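You operate a simulated robot arm through the tools that you are given. There is no shell and no other tool. Be economical: measure what you need, move in short steps, check, and stop when the job is done.

You are at the controls of a simulated robot arm. One attempt, no reset.

## Task
Dye the beaker of clear water with one 10 ml dose, then rock it till even.
Fine: park the nozzle arm; speed 2; stop the mixer, the beaker stays on the plate. Set down upright: what you pick out. Where these are worked on the way, their far stop is far enough and under half their travel is too little: nozzle arm.

The check looks at the end state, three seconds after you hand in, the way a careful person would. Anything else that was tipped, shoved, dropped, spilled or broken makes it a failure.

## Robot
A 7-joint arm with a two-finger parallel gripper, fixed in place. Base frame: the origin is at the foot of the arm, x ahead of it, y to its left, z up; the work surface is at about z = 850. Readings come in mm, degrees, newtons and seconds.
With the tool pointing down near the work surface it reaches from about 300 to 700 mm from the base axis. Its first joint turns from -66.0 to 66.0 degrees. Payload 1.57 kg.
The tool frame sits at the grasp point between the pads (the TCP): z along the fingers, y along the line on which they close. The tips reach 30 mm beyond it. Largest opening 110 mm; finger width 24, thickness 12; the body of the gripper, 48 by 112 mm, starts 78 mm behind the TCP.
Orientation is that of the tool frame in the base frame, as a unit quaternion [w, x, y, z]. With the fingers straight down and closing along the base's y, the tool's x points along the base's -x, its y along +y and its z along -z.

## Interface
- The arm moves only by the tool drive_tool. Its argument "increments" is a list of rows, each a list of 6 numbers: the shift along the tool's x, y, z in units of 25 mm (1.0 is 25 mm), then the turn, a rotation vector about the tool's x, y, z in units of 8 degrees (1.0 is 8 degrees). In form: [[tx, ty, tz, wx, wy, wz], ...]. A call has 1 to 10 rows; each row shifts and turns the commanded pose from where the row before left it, along the tool's axes as they then stand. "grip" is the opening in per cent of the stroke, from 0 (shut) to 100 (fully open), set as the call begins (left out, the last holds). A call with a number of a shift or a turn outside -1 to 1 is refused whole. Each row takes 0.2 s and may step no farther than 50 mm and 8.6 degrees from the row before; otherwise, or with a gripper value out of range, the whole call is refused. Where a pose cannot be reached the arm comes as near as it can. A force on the tool above 70 N (or 10 N above the force at the start of the call, whichever is more), or a blocked arm, ends the call early, and 0.2 s more pass. The fingers move at their own pace (about 108 mm/s each) and stop on an object; they squeeze with about 43 N. The grip force told is the motor's: it shows also when the fingers shut on nothing. Time passes only in rows, and 0.2 s behind the last, so rows that do not move let the fingers close. It gives the time, the measured TCP pose, the force on the tool (base axes), the opening and the grip force at its end, in the units of the frame above (readings bear some noise), with the torque about the TCP (base axes, N m) and any sound that the robot's microphone picked up.
- Cameras (640 x 400 px; columns grow to the right, rows downward): "scene" is fixed at [146.9, -384.7, 1399.6]; the picture's right is [0.89, -0.45, 0.00], its down [-0.28, -0.56, -0.78] and it looks along [0.35, 0.69, -0.63] (base axes); focal length 250 px, centre (320, 200). "wrist" rides on the gripper at [70, 16, -141] in the tool frame; the picture's right is [-0.23, 0.97, 0.00], its down [-0.85, -0.20, -0.48] and it looks along [-0.47, -0.11, 0.88] (tool axes); focal length 222 px, centre (320, 200). There is no depth. A picture from a camera that has moved, and an enlarged one, comes with that camera's place and axes in the base frame and with its lens.
- grab_frame(camera): a new picture of that camera. No time passes.
- inspect(camera, box): a new picture of the part [left, top, right, bottom] of that camera's present view, enlarged. No time passes.
- job_done(): hands the job in; it is judged then, once.

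Go step by step. Nothing tells you positions but the pictures and the camera data: compare them with the known pose of the tool, close in by small moves and look again before you grip or let go. The budget is 120 turns and 64 pictures, counting those below and the enlarged ones. Unless the task says otherwise, let go and move clear before handing in, and close with one line.

The tools are called after "Request:" as a command line: name --pt "numbers of a row" for each row, then --argument value for the rest, lists and objects as JSON in quotes. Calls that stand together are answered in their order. drive_tool: Moves the arm, as the interface text tells. Its arguments: {"type":"object","properties":{"increments":{"type":"array","items":{"type":"array","items":{"type":"number"}}},"grip":{"type":"number"}},"required":["increments"]} The other tools are called the same way: grab_frame (camera) takes a picture; inspect (camera, box) takes an enlarged picture of a part of a camera's view; job_done () hands the job in.

At the start:

```text
t: 0.0
ee_pos: [407.2, 229.5, 1230.0]
tool_rot: [0.0, -0.001, 1.0, 0.0]
ft_force: [0.0, 0.9, -0.5]
wrist_torque: [-0.01, 0.01, 0.01]
opening: 110.1
grasp_force: 0.1
```

scene: 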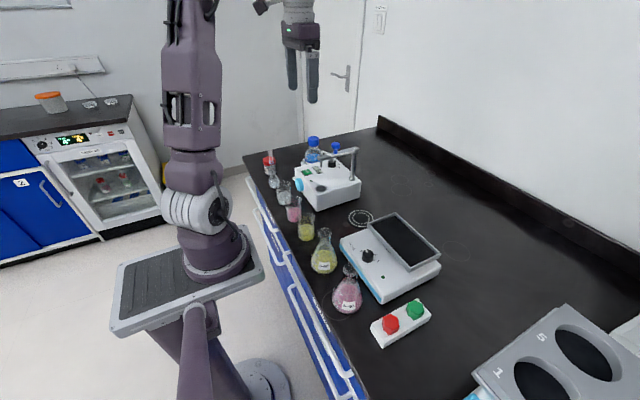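
wrist: 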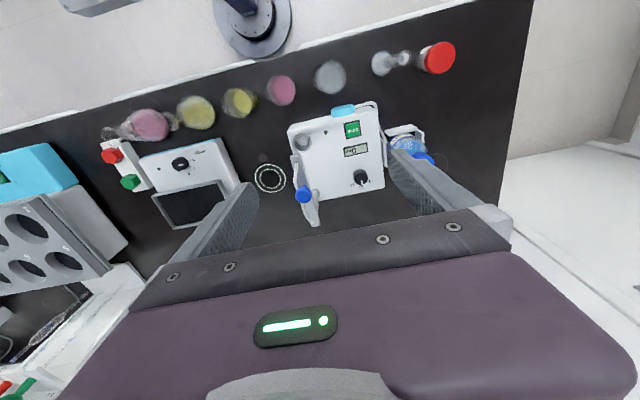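

I see a bench with a row of vessels, a dispenser with a swing arm, a rocker/mixer with a tray, and a red/green button box. I'll enlarge the key areas first.

Request:
inspect --camera "scene" --box '[240, 120, 400, 220]'

Request:
inspect --camera "scene" --box '[290, 200, 482, 350]'

Request:
inspect --camera "wrist" --box '[260, 30, 480, 230]'

Request:
inspect --camera "wrist" --box '[80, 60, 300, 240]'

```text
4.00 times, centred on (320, 170) of scene
camera zoom: at [146.9, -384.7, 1399.6], right [0.89, -0.45, 0.0], down [-0.28, -0.56, -0.78], along [0.35, 0.69, -0.63], focal length 1000 px, centre (320, 320)
```

zoom: 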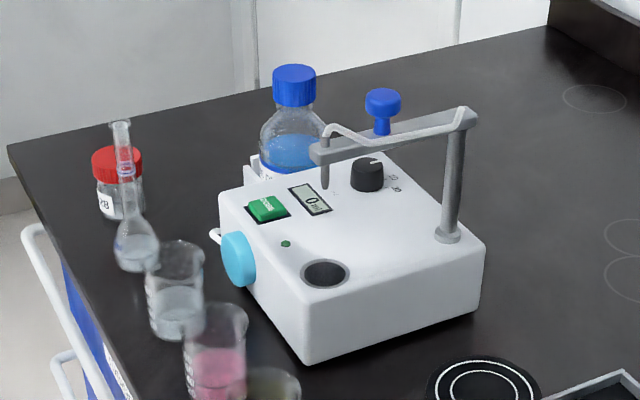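

```text
2.67 times, centred on (386, 275) of scene
camera zoom: at [146.9, -384.7, 1399.6], right [0.89, -0.45, 0.0], down [-0.28, -0.56, -0.78], along [0.35, 0.69, -0.63], focal length 667 px, centre (144, 0)
```

zoom: 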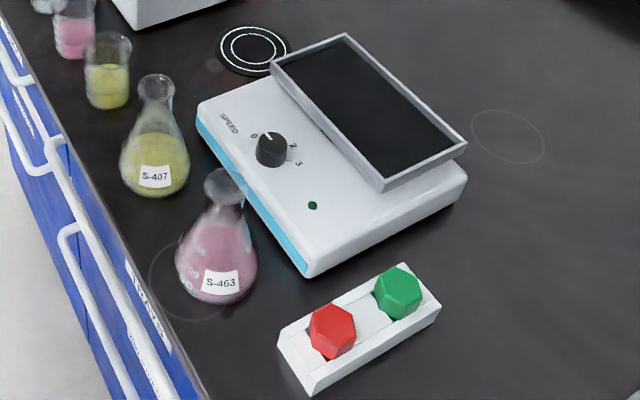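

```text
2.00 times, centred on (370, 130) of wrist
camera zoom: at [337.9, 245.6, 1371.1], right [0.23, 0.97, 0.0], down [0.86, -0.2, 0.48], along [0.47, -0.11, -0.88], focal length 444 px, centre (220, 340)
```

zoom: 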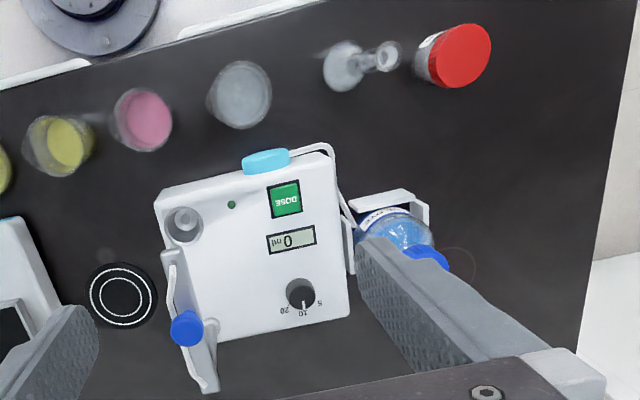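

```text
2.22 times, centred on (190, 150) of wrist
camera zoom: at [337.9, 245.6, 1371.1], right [0.23, 0.97, 0.0], down [0.86, -0.2, 0.48], along [0.47, -0.11, -0.88], focal length 494 px, centre (609, 311)
```

zoom: 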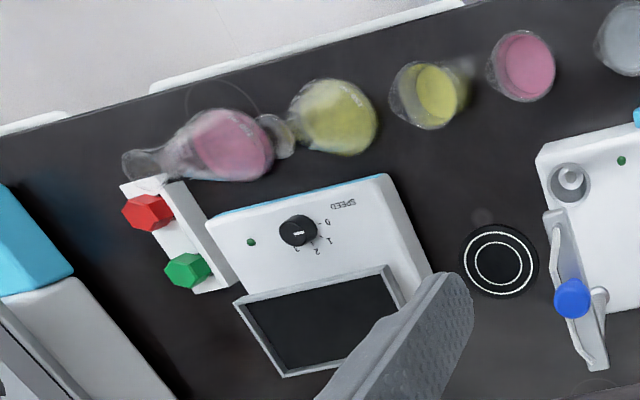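

The clear beaker is near (340,267), the ringed pad near (526,73), the rocker tray near (520,-104), and the dose knob near (534,286). I'll move above the dose knob to read its setting.

Request:
drive_tool --pt "-0.85 0.377 0.8 0 0 0" --pt "-0.85 0.377 0.8 0 0 0" --pt "-0.85 0.377 0.8 0 0 0" --pt "-0.85 0.377 0.8 0 0 0" --pt "-0.85 0.377 0.8 0 0 0" --pt "-0.85 0.377 0.8 0 0 0"

Request:
grab_frame --camera "wrist"

```text
t: 1.4
ee_pos: [535.0, 286.5, 1109.5]
tool_rot: [0.0, -0.001, 1.0, 0.0]
ft_force: [0.7, -0.9, 0.3]
wrist_torque: [0.0, -0.01, 0.02]
opening: 110.0
grasp_force: 0.0
```

```text
57 pictures are left
camera wrist: at [464.7, 301.9, 1250.6], right [0.23, 0.97, 0.0], down [0.86, -0.2, 0.48], along [0.47, -0.11, -0.88], focal length 222 px, centre (320, 200)
```

wrist: 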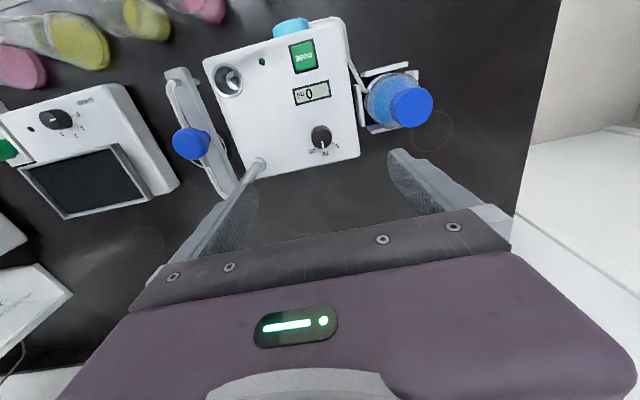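

Request:
inspect --camera "wrist" --box '[280, 110, 360, 160]'

Request:
inspect --camera "wrist" --box '[160, 20, 320, 200]'

```text
8.00 times, centred on (320, 135) of wrist
camera zoom: at [464.7, 301.9, 1250.6], right [0.23, 0.97, 0.0], down [0.86, -0.2, 0.48], along [0.47, -0.11, -0.88], focal length 1777 px, centre (320, 720)
```

zoom: 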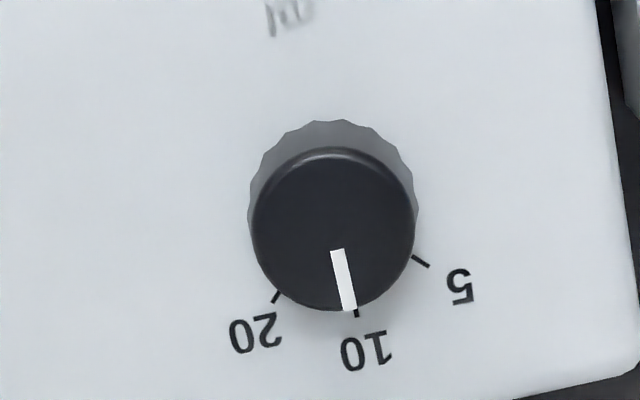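

```text
2.22 times, centred on (240, 110) of wrist
camera zoom: at [464.7, 301.9, 1250.6], right [0.23, 0.97, 0.0], down [0.86, -0.2, 0.48], along [0.47, -0.11, -0.88], focal length 494 px, centre (498, 400)
```

zoom: 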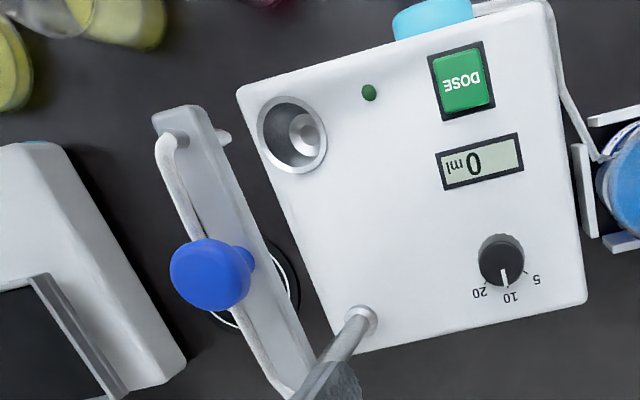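

The dose knob is already at 10 ml, so it needs no change. Next I'll go above the clear beaker with the fingers partly closed.

Request:
drive_tool --pt "0.975 -0.095 0 0 0 0" --pt "0.975 -0.095 0 0 0 0" --pt "0.975 -0.095 0 0 0 0" --pt "0.975 -0.095 0 0 0 0" --pt "0.975 -0.095 0 0 0 0" --pt "0.975 -0.095 0 0 0 0" --pt "0.975 -0.095 0 0 0 0" --pt "0.975 -0.095 0 0 0 0" --pt "0 0 0.8 0 0 0" --pt "0 0 0.8 0 0 0" --grip 71

Request:
grab_frame --camera "wrist"

Request:
inspect --camera "scene" --box '[220, 100, 380, 230]'

```text
t: 3.6
ee_pos: [340.1, 267.1, 1071.4]
tool_rot: [0.001, 0.0, 1.0, -0.001]
ft_force: [-0.4, 0.4, 0.2]
wrist_torque: [0.03, 0.01, 0.0]
opening: 78.0
grasp_force: 0.1
```

```text
54 pictures are left
camera wrist: at [269.7, 283.1, 1211.8], right [0.23, 0.97, 0.0], down [0.85, -0.2, 0.48], along [0.47, -0.11, -0.88], focal length 222 px, centre (320, 200)
```

wrist: 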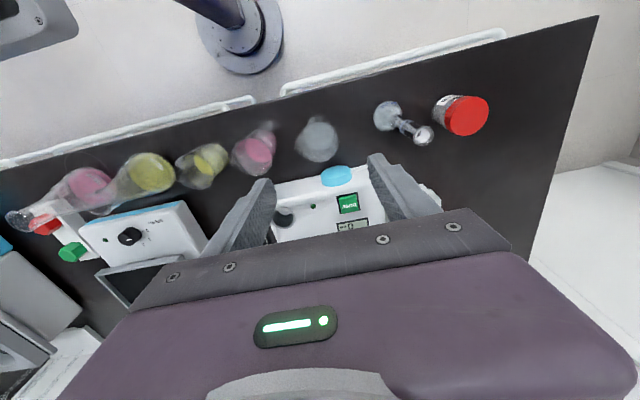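

```text
3.08 times, centred on (300, 165) of scene
camera zoom: at [146.9, -384.7, 1399.6], right [0.89, -0.45, 0.0], down [-0.28, -0.56, -0.78], along [0.35, 0.69, -0.63], focal length 769 px, centre (382, 308)
```

zoom: 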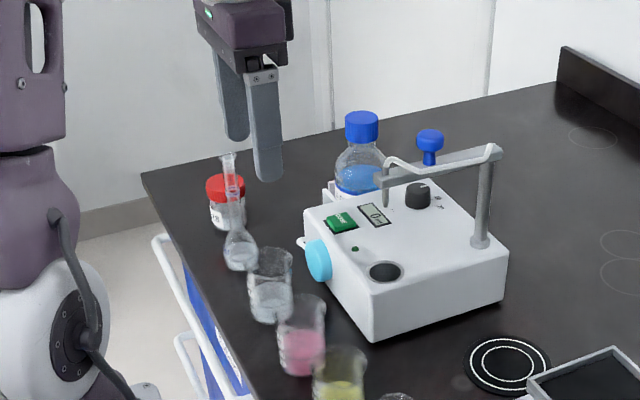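

The beaker reads about (342,265). I'll lower to just above the rim and look again.

Request:
drive_tool --pt "-0.04 -0.04 0.85 0 0 0" --pt "-0.04 -0.04 0.85 0 0 0" --pt "0 0 0.85 0 0 0" --pt "0 0 0.8 0 0 0"

Request:
inspect --camera "wrist" --box '[220, 100, 460, 250]'

Request:
inspect --camera "scene" --box '[240, 130, 336, 230]'

```text
t: 4.6
ee_pos: [341.0, 265.9, 987.4]
tool_rot: [0.0, -0.001, 1.0, 0.0]
ft_force: [0.5, -0.1, -0.6]
wrist_torque: [0.0, 0.0, 0.0]
opening: 78.1
grasp_force: 0.0
```

```text
2.67 times, centred on (340, 175) of wrist
camera zoom: at [272.0, 281.5, 1127.5], right [0.23, 0.97, 0.0], down [0.85, -0.2, 0.48], along [0.47, -0.11, -0.88], focal length 592 px, centre (267, 267)
```

zoom: 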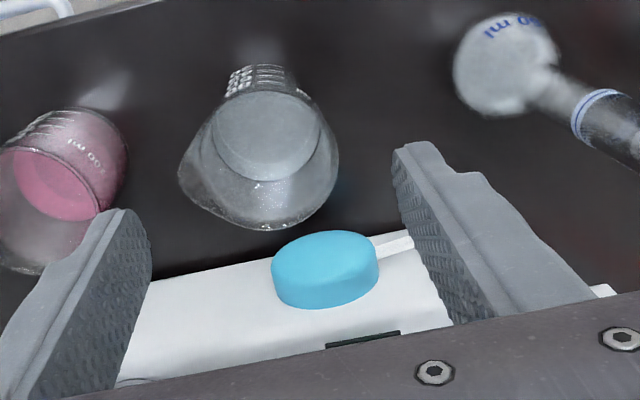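

```text
4.00 times, centred on (288, 180) of scene
camera zoom: at [146.9, -384.7, 1399.6], right [0.89, -0.45, 0.0], down [-0.28, -0.56, -0.78], along [0.35, 0.69, -0.63], focal length 1000 px, centre (448, 280)
```

zoom: 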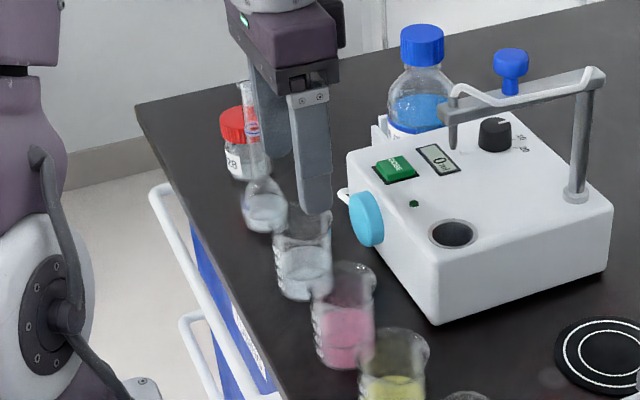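

The grasp centre lines up at (341,265). I'll narrow the opening a little and go straight down to mid-height of the beaker.

Request:
drive_tool --pt "0 0 0 0 0 0" --pt "0 0 0.78 0 0 0" --pt "0 0 0.78 0 0 0" --pt "0 0 0.78 0 0 0" --pt "0 0 0.78 0 0 0" --pt "0 0 0.78 0 0 0" --grip 66

Request:
inspect --camera "scene" --box '[240, 130, 336, 230]'

Request:
grab_frame --camera "wrist"

```text
t: 6.0
ee_pos: [342.3, 264.2, 887.9]
tool_rot: [0.0, 0.0, 1.0, 0.001]
ft_force: [-0.5, 0.2, -0.2]
wrist_torque: [-0.01, 0.01, 0.0]
opening: 72.7
grasp_force: 0.1
```

```text
4.00 times, centred on (288, 180) of scene
camera zoom: at [146.9, -384.7, 1399.6], right [0.89, -0.45, 0.0], down [-0.28, -0.56, -0.78], along [0.35, 0.69, -0.63], focal length 1000 px, centre (448, 280)
```

zoom: 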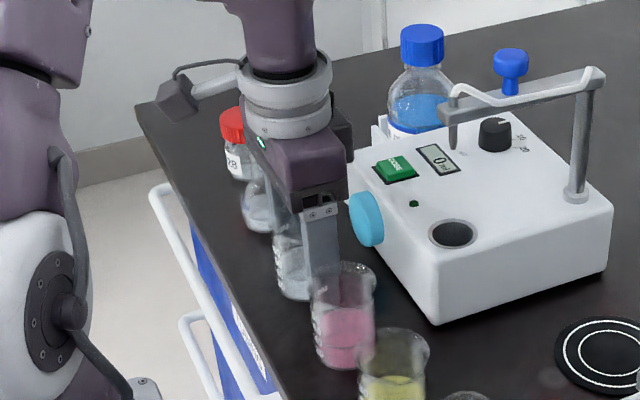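

```text
49 pictures are left
camera wrist: at [271.9, 280.8, 1029.6], right [0.23, 0.97, 0.0], down [0.86, -0.2, 0.48], along [0.47, -0.11, -0.88], focal length 222 px, centre (320, 200)
```

wrist: 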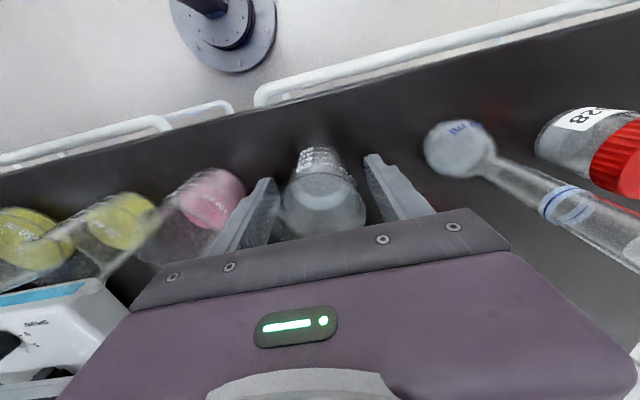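

The fingers straddle the beaker, so I'll close gently.

Request:
drive_tool --pt "0 0 0 0 0 0" --pt "0 0 0 0 0 0" --pt "0 0 0 0 0 0" --grip 35

```text
t: 6.8
ee_pos: [340.9, 265.3, 888.4]
tool_rot: [0.0, -0.002, 1.0, 0.0]
ft_force: [0.6, -1.0, -0.3]
wrist_torque: [-0.03, 0.0, 0.0]
opening: 48.4
grasp_force: 42.8
```

The beaker is held (48 mm wide). I'll lift it straight up, above the neighbours.

Request:
drive_tool --pt "0 0 -0.2 0 0 0" --pt "0 0 -0.5 0 0 0" --pt "0 0 -0.7 0 0 0" --pt "0 0 -0.8 0 0 0" --pt "0 0 -0.8 0 0 0" --pt "0 0 -0.8 0 0 0" --pt "0 0 -0.6 0 0 0" --pt "0 0 -0.3 0 0 0"

Request:
grab_frame --camera "scene"

```text
t: 8.6
ee_pos: [341.5, 265.6, 1007.5]
tool_rot: [-0.001, -0.001, 1.0, 0.001]
ft_force: [-0.5, 0.2, -1.1]
wrist_torque: [0.05, 0.03, -0.02]
opening: 48.3
grasp_force: 42.6
```

```text
48 pictures are left
```

scene: 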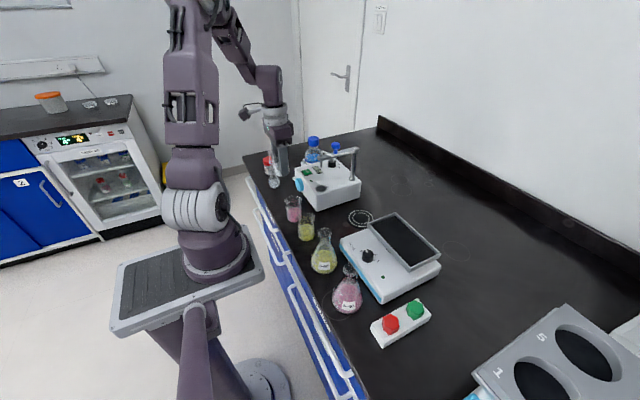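

The beaker is up. Carrying it along −y first, then out towards the ringed pad.

Request:
drive_tool --pt "0 -0.4 0 0 0 0" --pt "0 -0.7 0 0 0 0" --pt "0 -0.9 0 0 0 0" --pt "0 -0.95 0 0 0 0" --pt "0 -0.95 0 0 0 0" --pt "0 -0.95 0 0 0 0" --pt "0 -0.95 0 0 0 0" --pt "0 -0.9 0 0 0 0" --pt "0 -0.65 0 0 0 0" --pt "0 -0.35 0 0 0 0"

Request:
drive_tool --pt "-0.4 0 0 0 0 0" --pt "-0.7 0 0 0 0 0" --pt "-0.9 0 0 0 0 0" --pt "-0.9 0 0 0 0 0" --pt "-0.9 0 0 0 0 0" --pt "-0.9 0 0 0 0 0" --pt "-0.9 0 0 0 0 0" --pt "-0.9 0 0 0 0 0" --pt "-0.6 0 0 0 0 0" --pt "-0.3 0 0 0 0 0"

Request:
grab_frame --camera "scene"

Request:
grab_frame --camera "wrist"

```text
t: 10.8
ee_pos: [341.9, 72.7, 1005.8]
tool_rot: [0.0, 0.0, 1.0, -0.001]
ft_force: [0.8, -0.1, -1.4]
wrist_torque: [-0.03, -0.02, 0.03]
opening: 48.7
grasp_force: 42.9
```

```text
t: 13.0
ee_pos: [527.0, 72.4, 1006.4]
tool_rot: [0.0, -0.001, 1.0, 0.0]
ft_force: [0.1, -0.7, -1.0]
wrist_torque: [-0.01, -0.02, 0.0]
opening: 48.5
grasp_force: 43.3
```

```text
47 pictures are left
```

scene: 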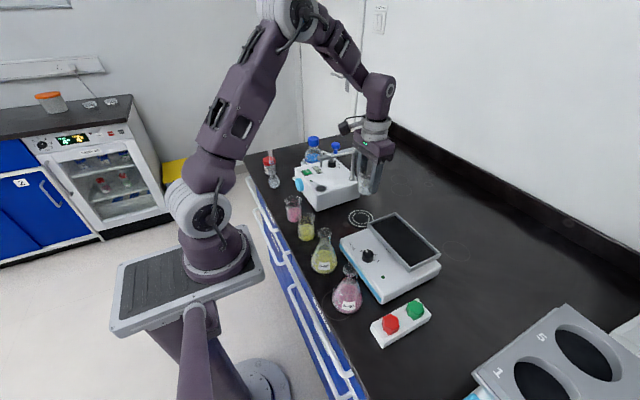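

```text
46 pictures are left
camera wrist: at [457.4, 87.8, 1147.1], right [0.23, 0.97, 0.0], down [0.86, -0.2, 0.48], along [0.47, -0.11, -0.88], focal length 222 px, centre (320, 200)
```

wrist: 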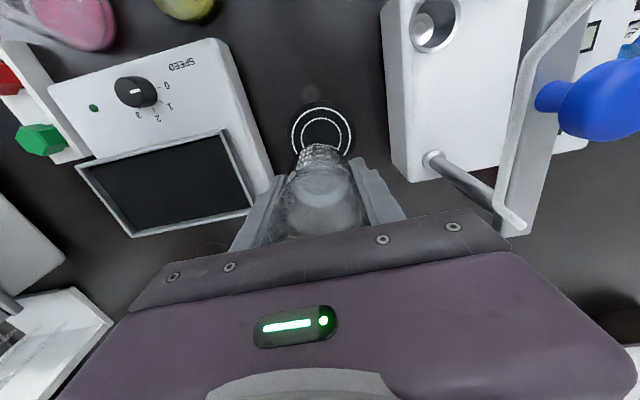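

The pad reads about (525,74), right below. I'll lower the beaker to just above it.

Request:
drive_tool --pt "0.06 0.06 0.4 0 0 0" --pt "0 0 0.75 0 0 0" --pt "0 0 0.8 0 0 0" --pt "0 0 0.8 0 0 0" --pt "0 0 0.75 0 0 0" --pt "0 0 0.5 0 0 0" --pt "0 0 0.2 0 0 0"

Request:
inspect --camera "scene" --box '[310, 150, 410, 240]'

```text
t: 14.6
ee_pos: [526.4, 74.0, 900.0]
tool_rot: [0.0, 0.0, 1.0, 0.0]
ft_force: [0.7, -0.4, -1.5]
wrist_torque: [0.01, 0.0, 0.0]
opening: 48.6
grasp_force: 42.8
```

```text
4.44 times, centred on (360, 195) of scene
camera zoom: at [147.0, -384.7, 1399.6], right [0.89, -0.45, 0.0], down [-0.28, -0.56, -0.78], along [0.35, 0.69, -0.63], focal length 1111 px, centre (142, 222)
```

zoom: 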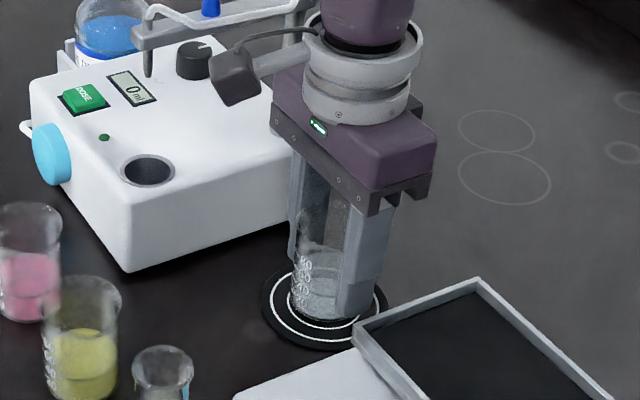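

Centred over the rings, about 8 mm up. I'll lower the rest in small steps and watch the force.

Request:
drive_tool --pt "0 0 0.12 0 0 0" --pt "0 0 0.1 0 0 0"

Request:
drive_tool --pt "0 0 0.08 0 0 0" --pt "0 0 0.04 0 0 0"

```text
t: 15.2
ee_pos: [524.4, 73.4, 895.5]
tool_rot: [0.001, -0.001, 1.0, 0.0]
ft_force: [-3.1, -2.1, 15.7]
wrist_torque: [-0.19, 0.15, -0.06]
opening: 48.5
grasp_force: 43.4
```

```text
t: 15.8
ee_pos: [525.3, 73.9, 893.2]
tool_rot: [0.002, -0.001, 1.0, -0.001]
ft_force: [0.5, -1.7, 28.3]
wrist_torque: [0.07, 0.0, 0.02]
opening: 48.7
grasp_force: 42.6
```

It is in contact with the pad. I'll ease the pressure and open just enough to release.

Request:
drive_tool --pt "0 0 -0.12 0 0 0"

Request:
drive_tool --pt "0 0 0 0 0 0" --pt "0 0 0 0 0 0" --grip 66

Request:
drive_tool --pt "0 0 -0.5 0 0 0" --pt "0 0 -0.9 0 0 0" --pt "0 0 -1 0 0 0" --pt "0 0 -1 0 0 0" --pt "0 0 -1 0 0 0" --pt "0 0 -1 0 0 0" --pt "0 0 -1 0 0 0" --pt "0 0 -1 0 0 0" --pt "0 0 -1 0 0 0"

Request:
inspect --camera "scene" --box '[290, 120, 410, 240]'

Request:
grab_frame --camera "wrist"

```text
t: 16.2
ee_pos: [524.5, 75.4, 894.2]
tool_rot: [-0.001, -0.001, 1.0, 0.0]
ft_force: [0.3, -0.2, -0.4]
wrist_torque: [0.0, -0.03, 0.02]
opening: 48.4
grasp_force: 43.1
```

```text
t: 16.8
ee_pos: [525.2, 74.8, 896.8]
tool_rot: [0.0, -0.001, 1.0, 0.0]
ft_force: [-0.5, 0.7, -1.0]
wrist_torque: [-0.03, -0.02, 0.04]
opening: 72.3
grasp_force: 0.1
```

```text
t: 18.8
ee_pos: [525.4, 73.9, 1106.7]
tool_rot: [0.0, -0.001, 1.0, 0.0]
ft_force: [0.0, 0.1, -0.4]
wrist_torque: [-0.01, 0.03, -0.02]
opening: 73.0
grasp_force: 0.1
```

```text
3.33 times, centred on (350, 180) of scene
camera zoom: at [146.9, -384.7, 1399.6], right [0.89, -0.45, 0.0], down [-0.28, -0.56, -0.78], along [0.35, 0.69, -0.63], focal length 833 px, centre (220, 267)
```

zoom: 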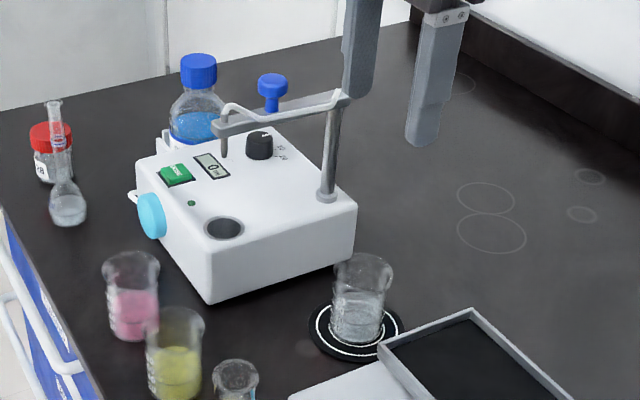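

```text
43 pictures are left
camera wrist: at [455.6, 89.9, 1247.9], right [0.23, 0.97, 0.0], down [0.86, -0.2, 0.48], along [0.47, -0.11, -0.88], focal length 222 px, centre (320, 200)
```

wrist: 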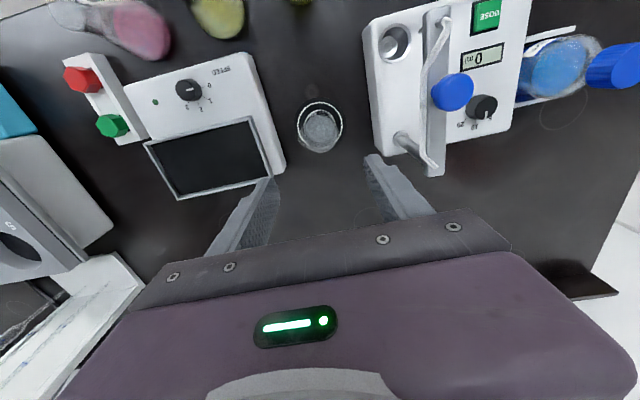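

The beaker stands centred on the pad. I put the arm's blue knob near (489,190,1057), so I'll go above it.

Request:
drive_tool --pt "0 0 -0.9 0 0 0" --pt "0.29 0.93 0 0 0 0" --pt "0.29 0.93 0 0 0 0" --pt "0.29 0.93 0 0 0 0" --pt "0.29 0.93 0 0 0 0" --pt "0.29 0.93 0 0 0 0" --grip 45

Request:
inspect --camera "scene" --box '[300, 100, 380, 180]'

Request:
grab_frame --camera "wrist"

```text
t: 20.2
ee_pos: [488.9, 189.9, 1129.4]
tool_rot: [0.0, 0.0, 1.0, 0.0]
ft_force: [0.8, -0.5, -0.6]
wrist_torque: [-0.01, -0.03, -0.03]
opening: 49.4
grasp_force: 0.0
```

```text
5.00 times, centred on (340, 140) of scene
camera zoom: at [146.9, -384.7, 1399.6], right [0.89, -0.45, 0.0], down [-0.28, -0.56, -0.78], along [0.35, 0.69, -0.63], focal length 1250 px, centre (220, 500)
```

zoom: 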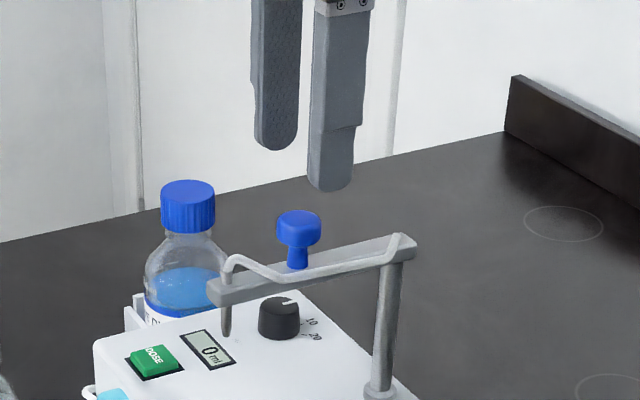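

```text
41 pictures are left
camera wrist: at [419.7, 205.5, 1269.9], right [0.23, 0.97, 0.0], down [0.86, -0.2, 0.48], along [0.47, -0.11, -0.88], focal length 222 px, centre (320, 200)
```

wrist: 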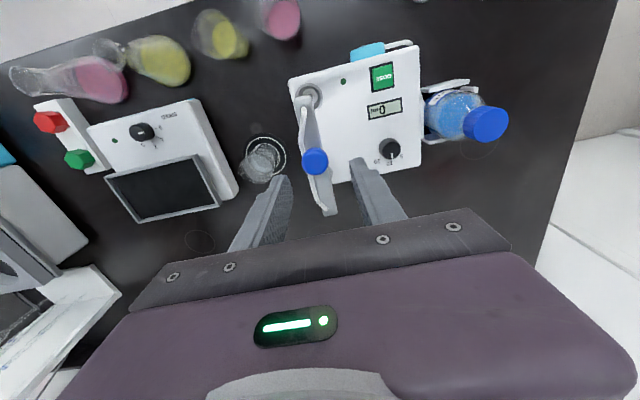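

Refined from both views, the knob cap is at (485,183.5,1066) and the post at (560,185), a radius of about 75 mm. I'll lower the open fingers around the cap.

Request:
drive_tool --pt "0.16 -0.25 0.3 0 0 0" --pt "0 0 0.7 0 0 0" --pt "0 0 0.7 0 0 0" --pt "0 0 0.4 0 0 0"

Request:
inspect --camera "scene" --box '[300, 110, 380, 170]'

Request:
inspect --camera "wrist" --box '[220, 100, 420, 225]'

```text
t: 21.2
ee_pos: [485.9, 184.3, 1075.8]
tool_rot: [0.0, -0.001, 1.0, 0.0]
ft_force: [0.0, 0.5, 0.8]
wrist_torque: [0.04, 0.03, 0.02]
opening: 49.5
grasp_force: 0.1
```

```text
6.67 times, centred on (340, 140) of scene
camera zoom: at [146.9, -384.7, 1399.6], right [0.89, -0.45, 0.0], down [-0.28, -0.56, -0.78], along [0.35, 0.69, -0.63], focal length 1667 px, centre (187, 600)
```

zoom: 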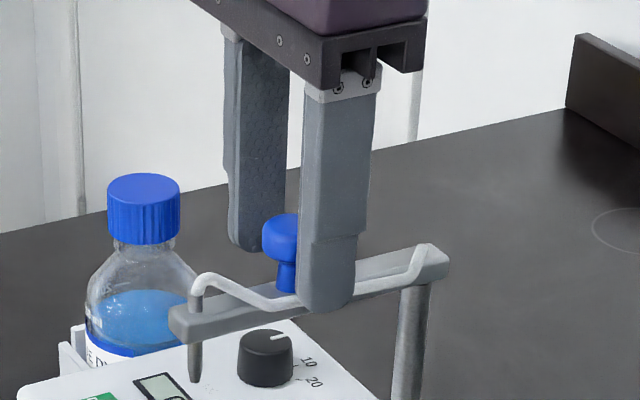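

```text
3.20 times, centred on (320, 162) of wrist
camera zoom: at [415.5, 199.5, 1217.0], right [0.23, 0.97, 0.0], down [0.86, -0.2, 0.48], along [0.47, -0.11, -0.88], focal length 711 px, centre (320, 320)
```

zoom: 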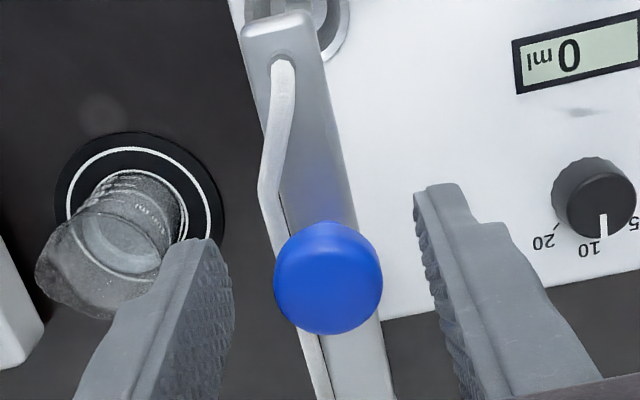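

The knob sits centred between the fingers. I'll close to a loose cage of about 29 mm and swing it on the arc about the post.

Request:
drive_tool --pt "0.08 0.03 0 0 0 0" --pt "0 0 0 0 0 0" --pt "-0.029 -0.417 0 0 0 -1" --pt "-0.029 -0.417 0 0 0 -1" --pt "-0.029 -0.417 0 0 0 -1" --pt "-0.029 -0.417 0 0 0 -1" --grip 27

Request:
grab_frame --camera "scene"

```text
t: 22.6
ee_pos: [495.5, 143.8, 1075.9]
tool_rot: [0.0, -0.278, 0.961, 0.001]
ft_force: [0.3, 0.6, 0.4]
wrist_torque: [0.0, -0.01, 0.02]
opening: 29.9
grasp_force: 0.1
```

```text
38 pictures are left
```

scene: 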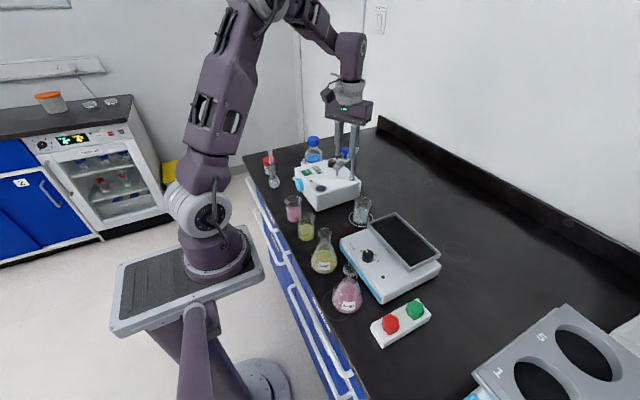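

The arm is following. I'll continue the arc towards the far stop.

Request:
drive_tool --pt "-0.029 -0.417 0 0 0 -1" --pt "-0.029 -0.417 0 0 0 -1" --pt "-0.029 -0.417 0 0 0 -1" --pt "-0.029 -0.417 0 0 0 -1"

Request:
inspect --camera "scene" --box '[310, 130, 400, 230]'

```text
t: 23.6
ee_pos: [525.6, 116.9, 1076.1]
tool_rot: [0.0, -0.532, 0.847, 0.0]
ft_force: [0.3, -0.3, -0.7]
wrist_torque: [-0.01, 0.0, 0.03]
opening: 29.9
grasp_force: 0.1
```

```text
4.00 times, centred on (355, 180) of scene
camera zoom: at [146.9, -384.7, 1399.6], right [0.89, -0.45, 0.0], down [-0.28, -0.56, -0.78], along [0.35, 0.69, -0.63], focal length 1000 px, centre (180, 280)
```

zoom: 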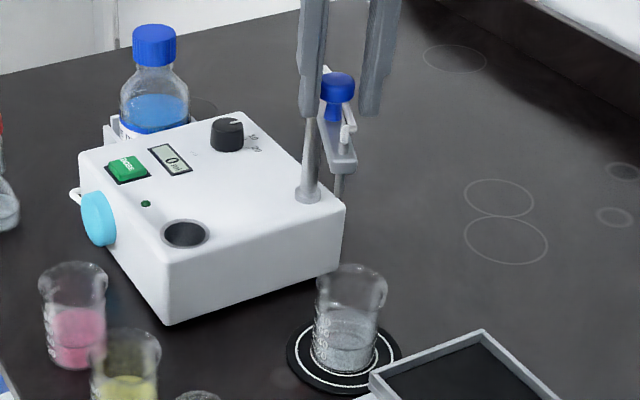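

The nozzle is nearly over the beaker. I'll keep turning in smaller steps and watch for the stop.

Request:
drive_tool --pt "-0.015 -0.21 0 0 0 -0.5" --pt "-0.015 -0.21 0 0 0 -0.5"

Request:
drive_tool --pt "-0.01 -0.13 0 0 0 -0.3"

Request:
drive_tool --pt "-0.01 -0.13 0 0 0 -0.3"

Request:
inspect --camera "scene" --box '[310, 130, 400, 230]'

```text
t: 24.2
ee_pos: [534.8, 113.6, 1075.4]
tool_rot: [0.0, -0.589, 0.808, -0.001]
ft_force: [0.5, 0.7, 0.6]
wrist_torque: [0.02, 0.01, -0.02]
opening: 29.9
grasp_force: 0.0
```

```text
t: 24.6
ee_pos: [538.5, 113.0, 1075.2]
tool_rot: [0.0, -0.606, 0.796, 0.0]
ft_force: [-0.8, 1.0, 0.1]
wrist_torque: [-0.02, 0.06, 0.02]
opening: 30.7
grasp_force: 0.8
```

```text
t: 25.0
ee_pos: [540.2, 113.2, 1075.6]
tool_rot: [0.0, -0.622, 0.783, 0.0]
ft_force: [-5.9, 3.6, 0.7]
wrist_torque: [0.05, 0.06, -0.01]
opening: 35.6
grasp_force: 3.0
```

```text
4.00 times, centred on (355, 180) of scene
camera zoom: at [146.7, -384.6, 1399.7], right [0.89, -0.45, 0.0], down [-0.28, -0.56, -0.78], along [0.35, 0.69, -0.63], focal length 1000 px, centre (180, 280)
```

zoom: 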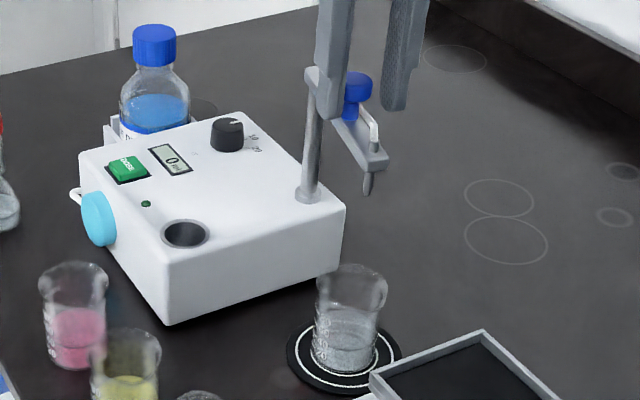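

The stop is reached (fingers pushed open, light force) and the nozzle is over the beaker. I'll release and lift clear, then look from the wrist.

Request:
drive_tool --pt "0 0.15 0 0 0 0" --pt "0 0 0 0 0 0" --pt "0 0 -0.8 0 0 0" --pt "0 0 -1 0 0 0" --pt "0 0 -1 0 0 0" --grip 50

Request:
grab_frame --camera "wrist"

Request:
inspect --camera "scene" --box '[310, 130, 400, 230]'

```text
t: 26.2
ee_pos: [537.7, 112.9, 1145.4]
tool_rot: [0.0, -0.622, 0.783, 0.0]
ft_force: [-0.8, -0.5, 0.5]
wrist_torque: [-0.01, 0.04, -0.01]
opening: 54.8
grasp_force: 0.2
```

```text
35 pictures are left
camera wrist: at [506.6, 48.7, 1286.7], right [-0.9, 0.44, 0.0], down [0.39, 0.79, 0.48], along [0.21, 0.43, -0.88], focal length 222 px, centre (320, 200)
```

wrist: 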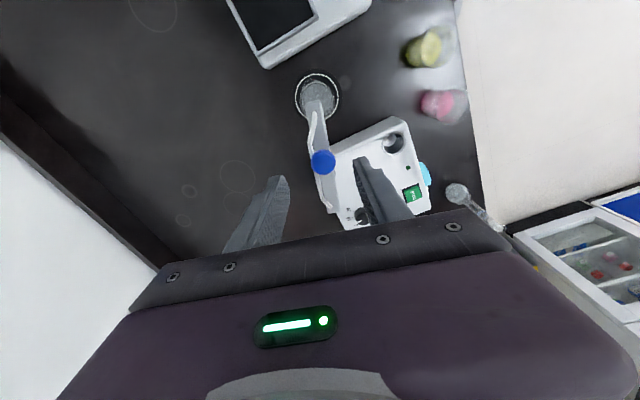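

```text
4.00 times, centred on (355, 180) of scene
camera zoom: at [146.9, -384.7, 1399.6], right [0.89, -0.45, 0.0], down [-0.28, -0.56, -0.78], along [0.35, 0.69, -0.63], focal length 1000 px, centre (180, 280)
```

zoom: 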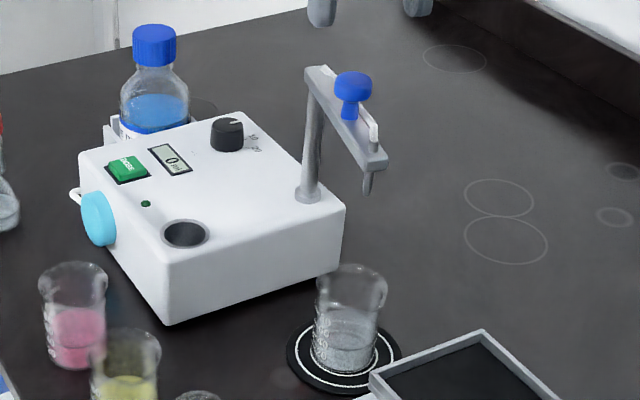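

The nozzle sits over the beaker. I'll shut the fingers, turn the wrist back and then move above the DOSE button at about (435.5,286).

Request:
drive_tool --pt "0 0 0 0 0 0.96" --pt "0 0 0 0 0 0.96" --pt "0 0 0 0 0 0.96" --pt "0 0 0 0 0 0.96" --pt "0 0 0 0 0 0.96" --pt "0 0 0 0 0 0.96" --pt "0 0 0 0 0 0.96" --pt "0 0 0 0 0 0.96" --pt "0 0 0 0 0 0.96" --pt "0 0 0 0 0 0.96" --grip 0

Request:
drive_tool --pt "0.512 0.865 0 0 0 0" --pt "0.512 0.865 0 0 0 0" --pt "0.512 0.865 0 0 0 0" --pt "0.512 0.865 0 0 0 0" --pt "0.512 0.865 0 0 0 0" --pt "0.512 0.865 0 0 0 0" --pt "0.512 0.865 0 0 0 0" --pt "0.512 0.865 0 0 0 0"

Request:
drive_tool --pt "0 0 1 0 0 0" --pt "0 0 1 0 0 0" --pt "0 0 1 0 0 0" --pt "0 0 1 0 0 0" --pt "0 0 1 0 0 0" --pt "0 0 1 0 0 0"

Request:
inspect --camera "scene" --box '[280, 120, 380, 210]'

Request:
inspect --camera "wrist" --box '[220, 100, 420, 225]'

```text
t: 28.4
ee_pos: [537.8, 112.2, 1146.1]
tool_rot: [0.0, 0.0, 1.0, 0.0]
ft_force: [-0.2, -0.4, 0.0]
wrist_torque: [0.01, 0.02, 0.0]
opening: 0.0
grasp_force: 21.6
```

```text
t: 30.2
ee_pos: [434.2, 285.7, 1146.6]
tool_rot: [-0.001, 0.0, 1.0, 0.001]
ft_force: [-0.8, 0.5, 0.4]
wrist_torque: [0.01, -0.02, -0.02]
opening: 0.0
grasp_force: 21.3
```

```text
t: 31.6
ee_pos: [434.4, 286.1, 994.7]
tool_rot: [0.001, -0.001, 1.0, 0.001]
ft_force: [-0.1, 0.7, -0.5]
wrist_torque: [0.01, -0.04, 0.01]
opening: 0.0
grasp_force: 21.4
```

```text
4.44 times, centred on (330, 165) of scene
camera zoom: at [146.9, -384.7, 1399.6], right [0.89, -0.45, 0.0], down [-0.28, -0.56, -0.78], along [0.35, 0.69, -0.63], focal length 1111 px, centre (276, 356)
```

zoom: 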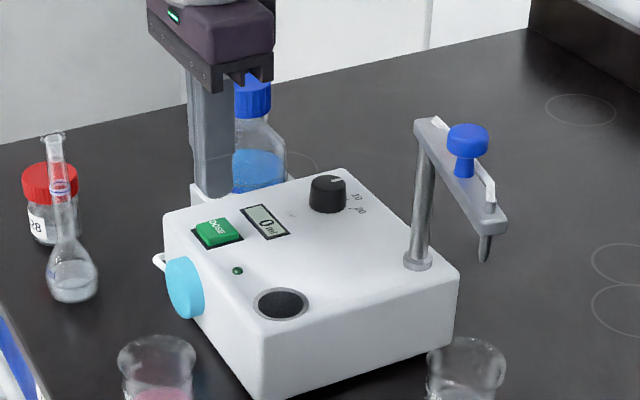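

```text
3.20 times, centred on (320, 162) of wrist
camera zoom: at [365.2, 301.5, 1136.6], right [0.23, 0.97, 0.0], down [0.86, -0.2, 0.48], along [0.47, -0.11, -0.88], focal length 711 px, centre (320, 320)
```

zoom: 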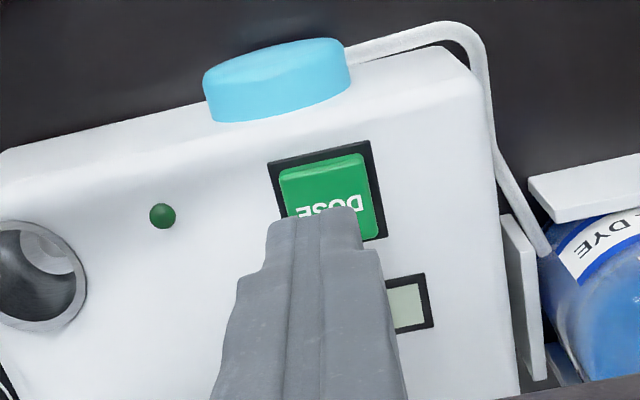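

The tip is over DOSE. I'll come down in small steps until the button answers.

Request:
drive_tool --pt "-0.02 0 0.4 0 0 0" --pt "0 0 0.3 0 0 0"

Request:
drive_tool --pt "0 0 0.15 0 0 0" --pt "0 0 0.15 0 0 0"

```text
t: 32.2
ee_pos: [436.3, 286.4, 978.7]
tool_rot: [0.001, -0.002, 1.0, -0.001]
ft_force: [0.8, -0.4, -0.3]
wrist_torque: [0.02, 0.01, 0.02]
opening: 0.0
grasp_force: 21.5
```

```text
t: 32.8
ee_pos: [434.3, 286.4, 969.6]
tool_rot: [0.0, -0.001, 1.0, 0.001]
ft_force: [-0.7, -0.1, 0.2]
wrist_torque: [0.0, 0.01, 0.02]
opening: 0.0
grasp_force: 21.3
```

Request:
drive_tool --pt "0 0 0.1 0 0 0"

Request:
inspect --camera "scene" --box '[280, 140, 340, 190]'

```text
t: 33.2
ee_pos: [435.1, 285.9, 966.9]
tool_rot: [0.0, -0.001, 1.0, 0.0]
ft_force: [0.6, 0.6, -0.1]
wrist_torque: [-0.01, -0.01, 0.02]
opening: 0.0
grasp_force: 21.2
```

```text
8.00 times, centred on (310, 165) of scene
camera zoom: at [146.9, -384.7, 1399.6], right [0.89, -0.45, 0.0], down [-0.28, -0.56, -0.78], along [0.35, 0.69, -0.63], focal length 2000 px, centre (400, 480)
```

zoom: 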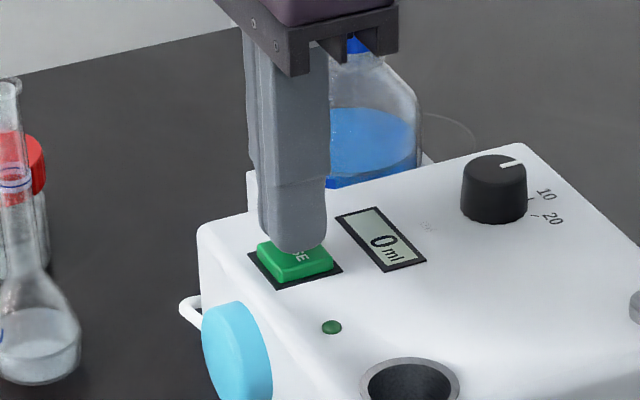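

The tip is right at the button's surface, so I'll keep pressing in small steps.

Request:
drive_tool --pt "0.1 0 0.1 0 0 0" --pt "0 0 0.1 0 0 0"

Request:
drive_tool --pt "0 0 0.1 0 0 0"

```text
t: 33.8
ee_pos: [432.8, 285.8, 961.2]
tool_rot: [0.0, 0.0, 1.0, 0.0]
ft_force: [0.4, 0.4, -0.3]
wrist_torque: [0.04, 0.01, -0.01]
opening: 0.0
grasp_force: 20.9
```

```text
t: 34.2
ee_pos: [432.4, 286.3, 960.2]
tool_rot: [0.001, -0.001, 1.0, 0.0]
ft_force: [0.9, 0.6, 2.0]
wrist_torque: [0.01, -0.03, 0.0]
opening: 0.0
grasp_force: 21.0
heard: click
```

A click: the button was pressed. I'll lift off and look.

Request:
drive_tool --pt "0 0 -0.6 0 0 0" --pt "0 0 -1 0 0 0" --pt "0 0 -1 0 0 0" --pt "0 0 0 0 0 0"

Request:
inspect --camera "scene" --box '[290, 140, 400, 230]'

```text
t: 35.2
ee_pos: [432.5, 285.7, 1025.2]
tool_rot: [0.0, -0.001, 1.0, 0.001]
ft_force: [-0.7, 0.5, 0.7]
wrist_torque: [0.01, -0.01, 0.01]
opening: 0.0
grasp_force: 21.2
```

```text
4.44 times, centred on (345, 185) of scene
camera zoom: at [146.9, -384.7, 1399.6], right [0.89, -0.45, 0.0], down [-0.28, -0.56, -0.78], along [0.35, 0.69, -0.63], focal length 1111 px, centre (209, 267)
```

zoom: 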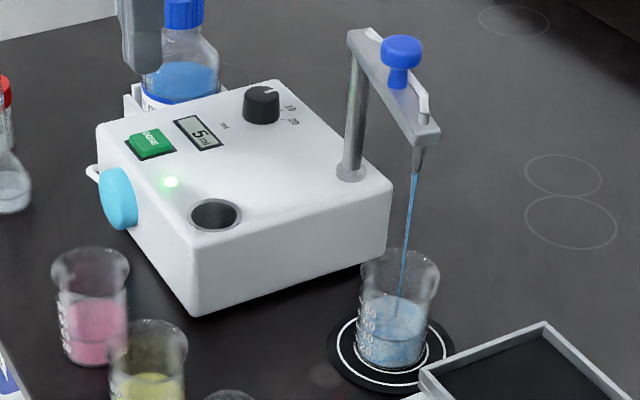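

It is dispensing into the beaker (5 ml so far). I'll raise the tool and wait for it to finish.

Request:
drive_tool --pt "0 0 -1 0 0 0" --pt "0 0 -1 0 0 0" --pt "0 0 -1 0 0 0" --pt "0 0 -1 0 0 0" --pt "0 0 -0.8 0 0 0" --pt "0 0 0 0 0 0" --pt "0 0 0 0 0 0" --pt "0 0 0 0 0 0" --pt "0 0 0 0 0 0" --grip 50

Request:
inspect --camera "scene" --box '[290, 140, 400, 230]'

```text
t: 37.2
ee_pos: [432.7, 285.4, 1145.9]
tool_rot: [0.001, -0.001, 1.0, 0.0]
ft_force: [-0.1, -0.2, 0.0]
wrist_torque: [0.0, 0.01, 0.01]
opening: 55.0
grasp_force: 0.0
```

```text
4.44 times, centred on (345, 185) of scene
camera zoom: at [146.9, -384.7, 1399.6], right [0.89, -0.45, 0.0], down [-0.28, -0.56, -0.78], along [0.35, 0.69, -0.63], focal length 1111 px, centre (209, 267)
```

zoom: 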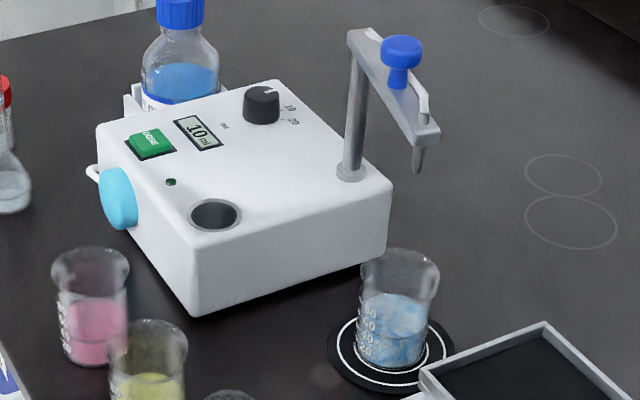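

The display shows 10 ml and the flow has stopped. I'll return to the nozzle-arm knob, now about (535.5,115), with the fingers turned to match.

Request:
drive_tool --pt "-0.515 -0.852 0 0 0 0" --pt "-0.515 -0.852 0 0 0 0" --pt "-0.515 -0.852 0 0 0 0" --pt "-0.515 -0.852 0 0 0 0" --pt "-0.515 -0.852 0 0 0 0" --pt "-0.515 -0.852 0 0 0 0" --pt "-0.515 -0.852 0 0 0 0" --pt "-0.515 -0.852 0 0 0 0"

Request:
drive_tool --pt "0 0 0 0 0 -0.87" --pt "0 0 0 0 0 -0.87" --pt "0 0 0 0 0 -0.87" --pt "0 0 0 0 0 -0.87" --pt "0 0 0 0 0 -0.87" --pt "0 0 0 0 0 -0.87" --pt "0 0 0 0 0 -0.87" --pt "0 0 0 0 0 -0.87" --pt "0 0 0 0 0 -0.87" --pt "0 0 0 0 0 -0.87"

Request:
inspect --camera "wrist" --box '[220, 100, 420, 225]'

```text
t: 39.0
ee_pos: [536.0, 115.5, 1145.3]
tool_rot: [0.0, -0.002, 1.0, 0.001]
ft_force: [-0.6, 0.1, 0.1]
wrist_torque: [-0.03, 0.0, 0.0]
opening: 54.9
grasp_force: 0.1
```

```text
t: 41.2
ee_pos: [534.9, 115.5, 1145.8]
tool_rot: [0.0, -0.571, 0.821, 0.0]
ft_force: [-0.8, 0.4, -0.5]
wrist_torque: [0.01, 0.0, 0.01]
opening: 54.8
grasp_force: 0.1
```

```text
3.20 times, centred on (320, 162) of wrist
camera zoom: at [496.9, 55.3, 1286.9], right [-0.84, 0.55, 0.0], down [0.48, 0.73, 0.48], along [0.26, 0.4, -0.88], focal length 711 px, centre (320, 320)
```

zoom: 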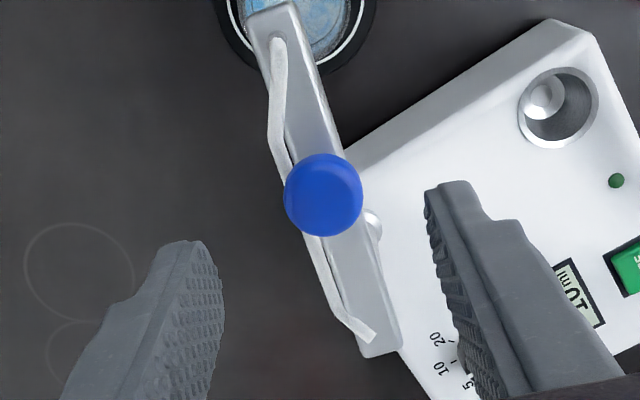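

The knob is centred between the fingers, so I'll lower, cage it and swing back towards park.

Request:
drive_tool --pt "0 0 0.9 0 0 0" --pt "0 0 0.9 0 0 0" --pt "0 0 0.7 0 0 0" --pt "0 0 0.3 0 0 0"

Request:
drive_tool --pt "0 0 0 0 0 0" --pt "0 0 0 0 0 0" --pt "-0.029 0.417 0 0 0 1" --pt "-0.029 0.417 0 0 0 1" --pt "-0.029 0.417 0 0 0 1" --pt "-0.029 0.417 0 0 0 1" --grip 27

Request:
drive_tool --pt "-0.029 0.417 0 0 0 1" --pt "-0.029 0.417 0 0 0 1" --pt "-0.029 0.417 0 0 0 1" --pt "-0.029 0.417 0 0 0 1"

Request:
inspect --camera "scene" --box '[290, 120, 400, 220]'

```text
t: 42.2
ee_pos: [535.5, 115.8, 1075.6]
tool_rot: [0.001, -0.571, 0.821, -0.001]
ft_force: [0.0, 0.8, 0.1]
wrist_torque: [0.0, 0.0, -0.01]
opening: 55.1
grasp_force: 0.1
```

```text
t: 43.6
ee_pos: [503.0, 140.1, 1076.0]
tool_rot: [0.001, -0.322, 0.947, 0.0]
ft_force: [0.4, -0.1, -0.3]
wrist_torque: [0.0, 0.0, 0.01]
opening: 29.9
grasp_force: 0.1
```

```text
t: 44.6
ee_pos: [486.1, 178.7, 1076.0]
tool_rot: [0.0, -0.049, 0.999, 0.0]
ft_force: [-0.2, 0.7, 0.1]
wrist_torque: [0.01, 0.03, 0.03]
opening: 29.9
grasp_force: 0.4
```

```text
4.00 times, centred on (345, 170) of scene
camera zoom: at [146.9, -384.7, 1399.6], right [0.89, -0.45, 0.0], down [-0.28, -0.56, -0.78], along [0.35, 0.69, -0.63], focal length 1000 px, centre (220, 320)
```

zoom: 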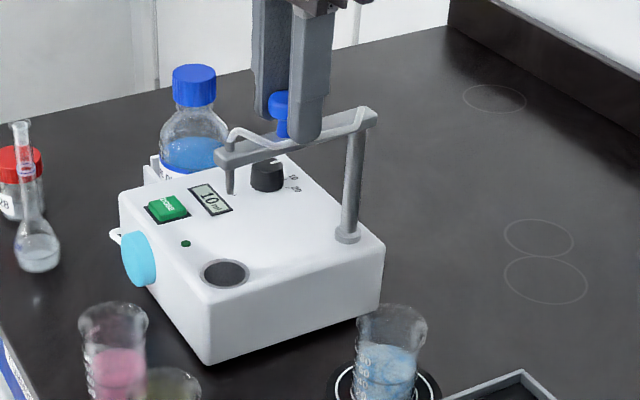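

Almost parked. Small steps to the stop next.

Request:
drive_tool --pt "-0.01 0.167 0 0 0 0.4" --pt "-0.01 0.125 0 0 0 0.3"

Request:
drive_tool --pt "0 0.12 0 0 0 0"

Request:
drive_tool --pt "0 0.12 0 0 0 0"

```text
t: 45.2
ee_pos: [486.1, 186.7, 1075.4]
tool_rot: [0.0, 0.0, 1.0, -0.001]
ft_force: [-0.7, -0.4, 0.8]
wrist_torque: [0.01, 0.04, 0.0]
opening: 29.7
grasp_force: 0.1
```

```text
t: 45.6
ee_pos: [487.8, 188.4, 1075.4]
tool_rot: [0.0, 0.0, 1.0, 0.0]
ft_force: [0.5, -3.0, -1.0]
wrist_torque: [-0.05, 0.0, 0.01]
opening: 32.3
grasp_force: 1.3
```

```text
t: 46.0
ee_pos: [485.7, 190.9, 1075.6]
tool_rot: [0.0, 0.0, 1.0, -0.001]
ft_force: [-1.4, -7.7, -1.5]
wrist_torque: [-0.07, 0.08, 0.0]
opening: 37.0
grasp_force: 3.9
```

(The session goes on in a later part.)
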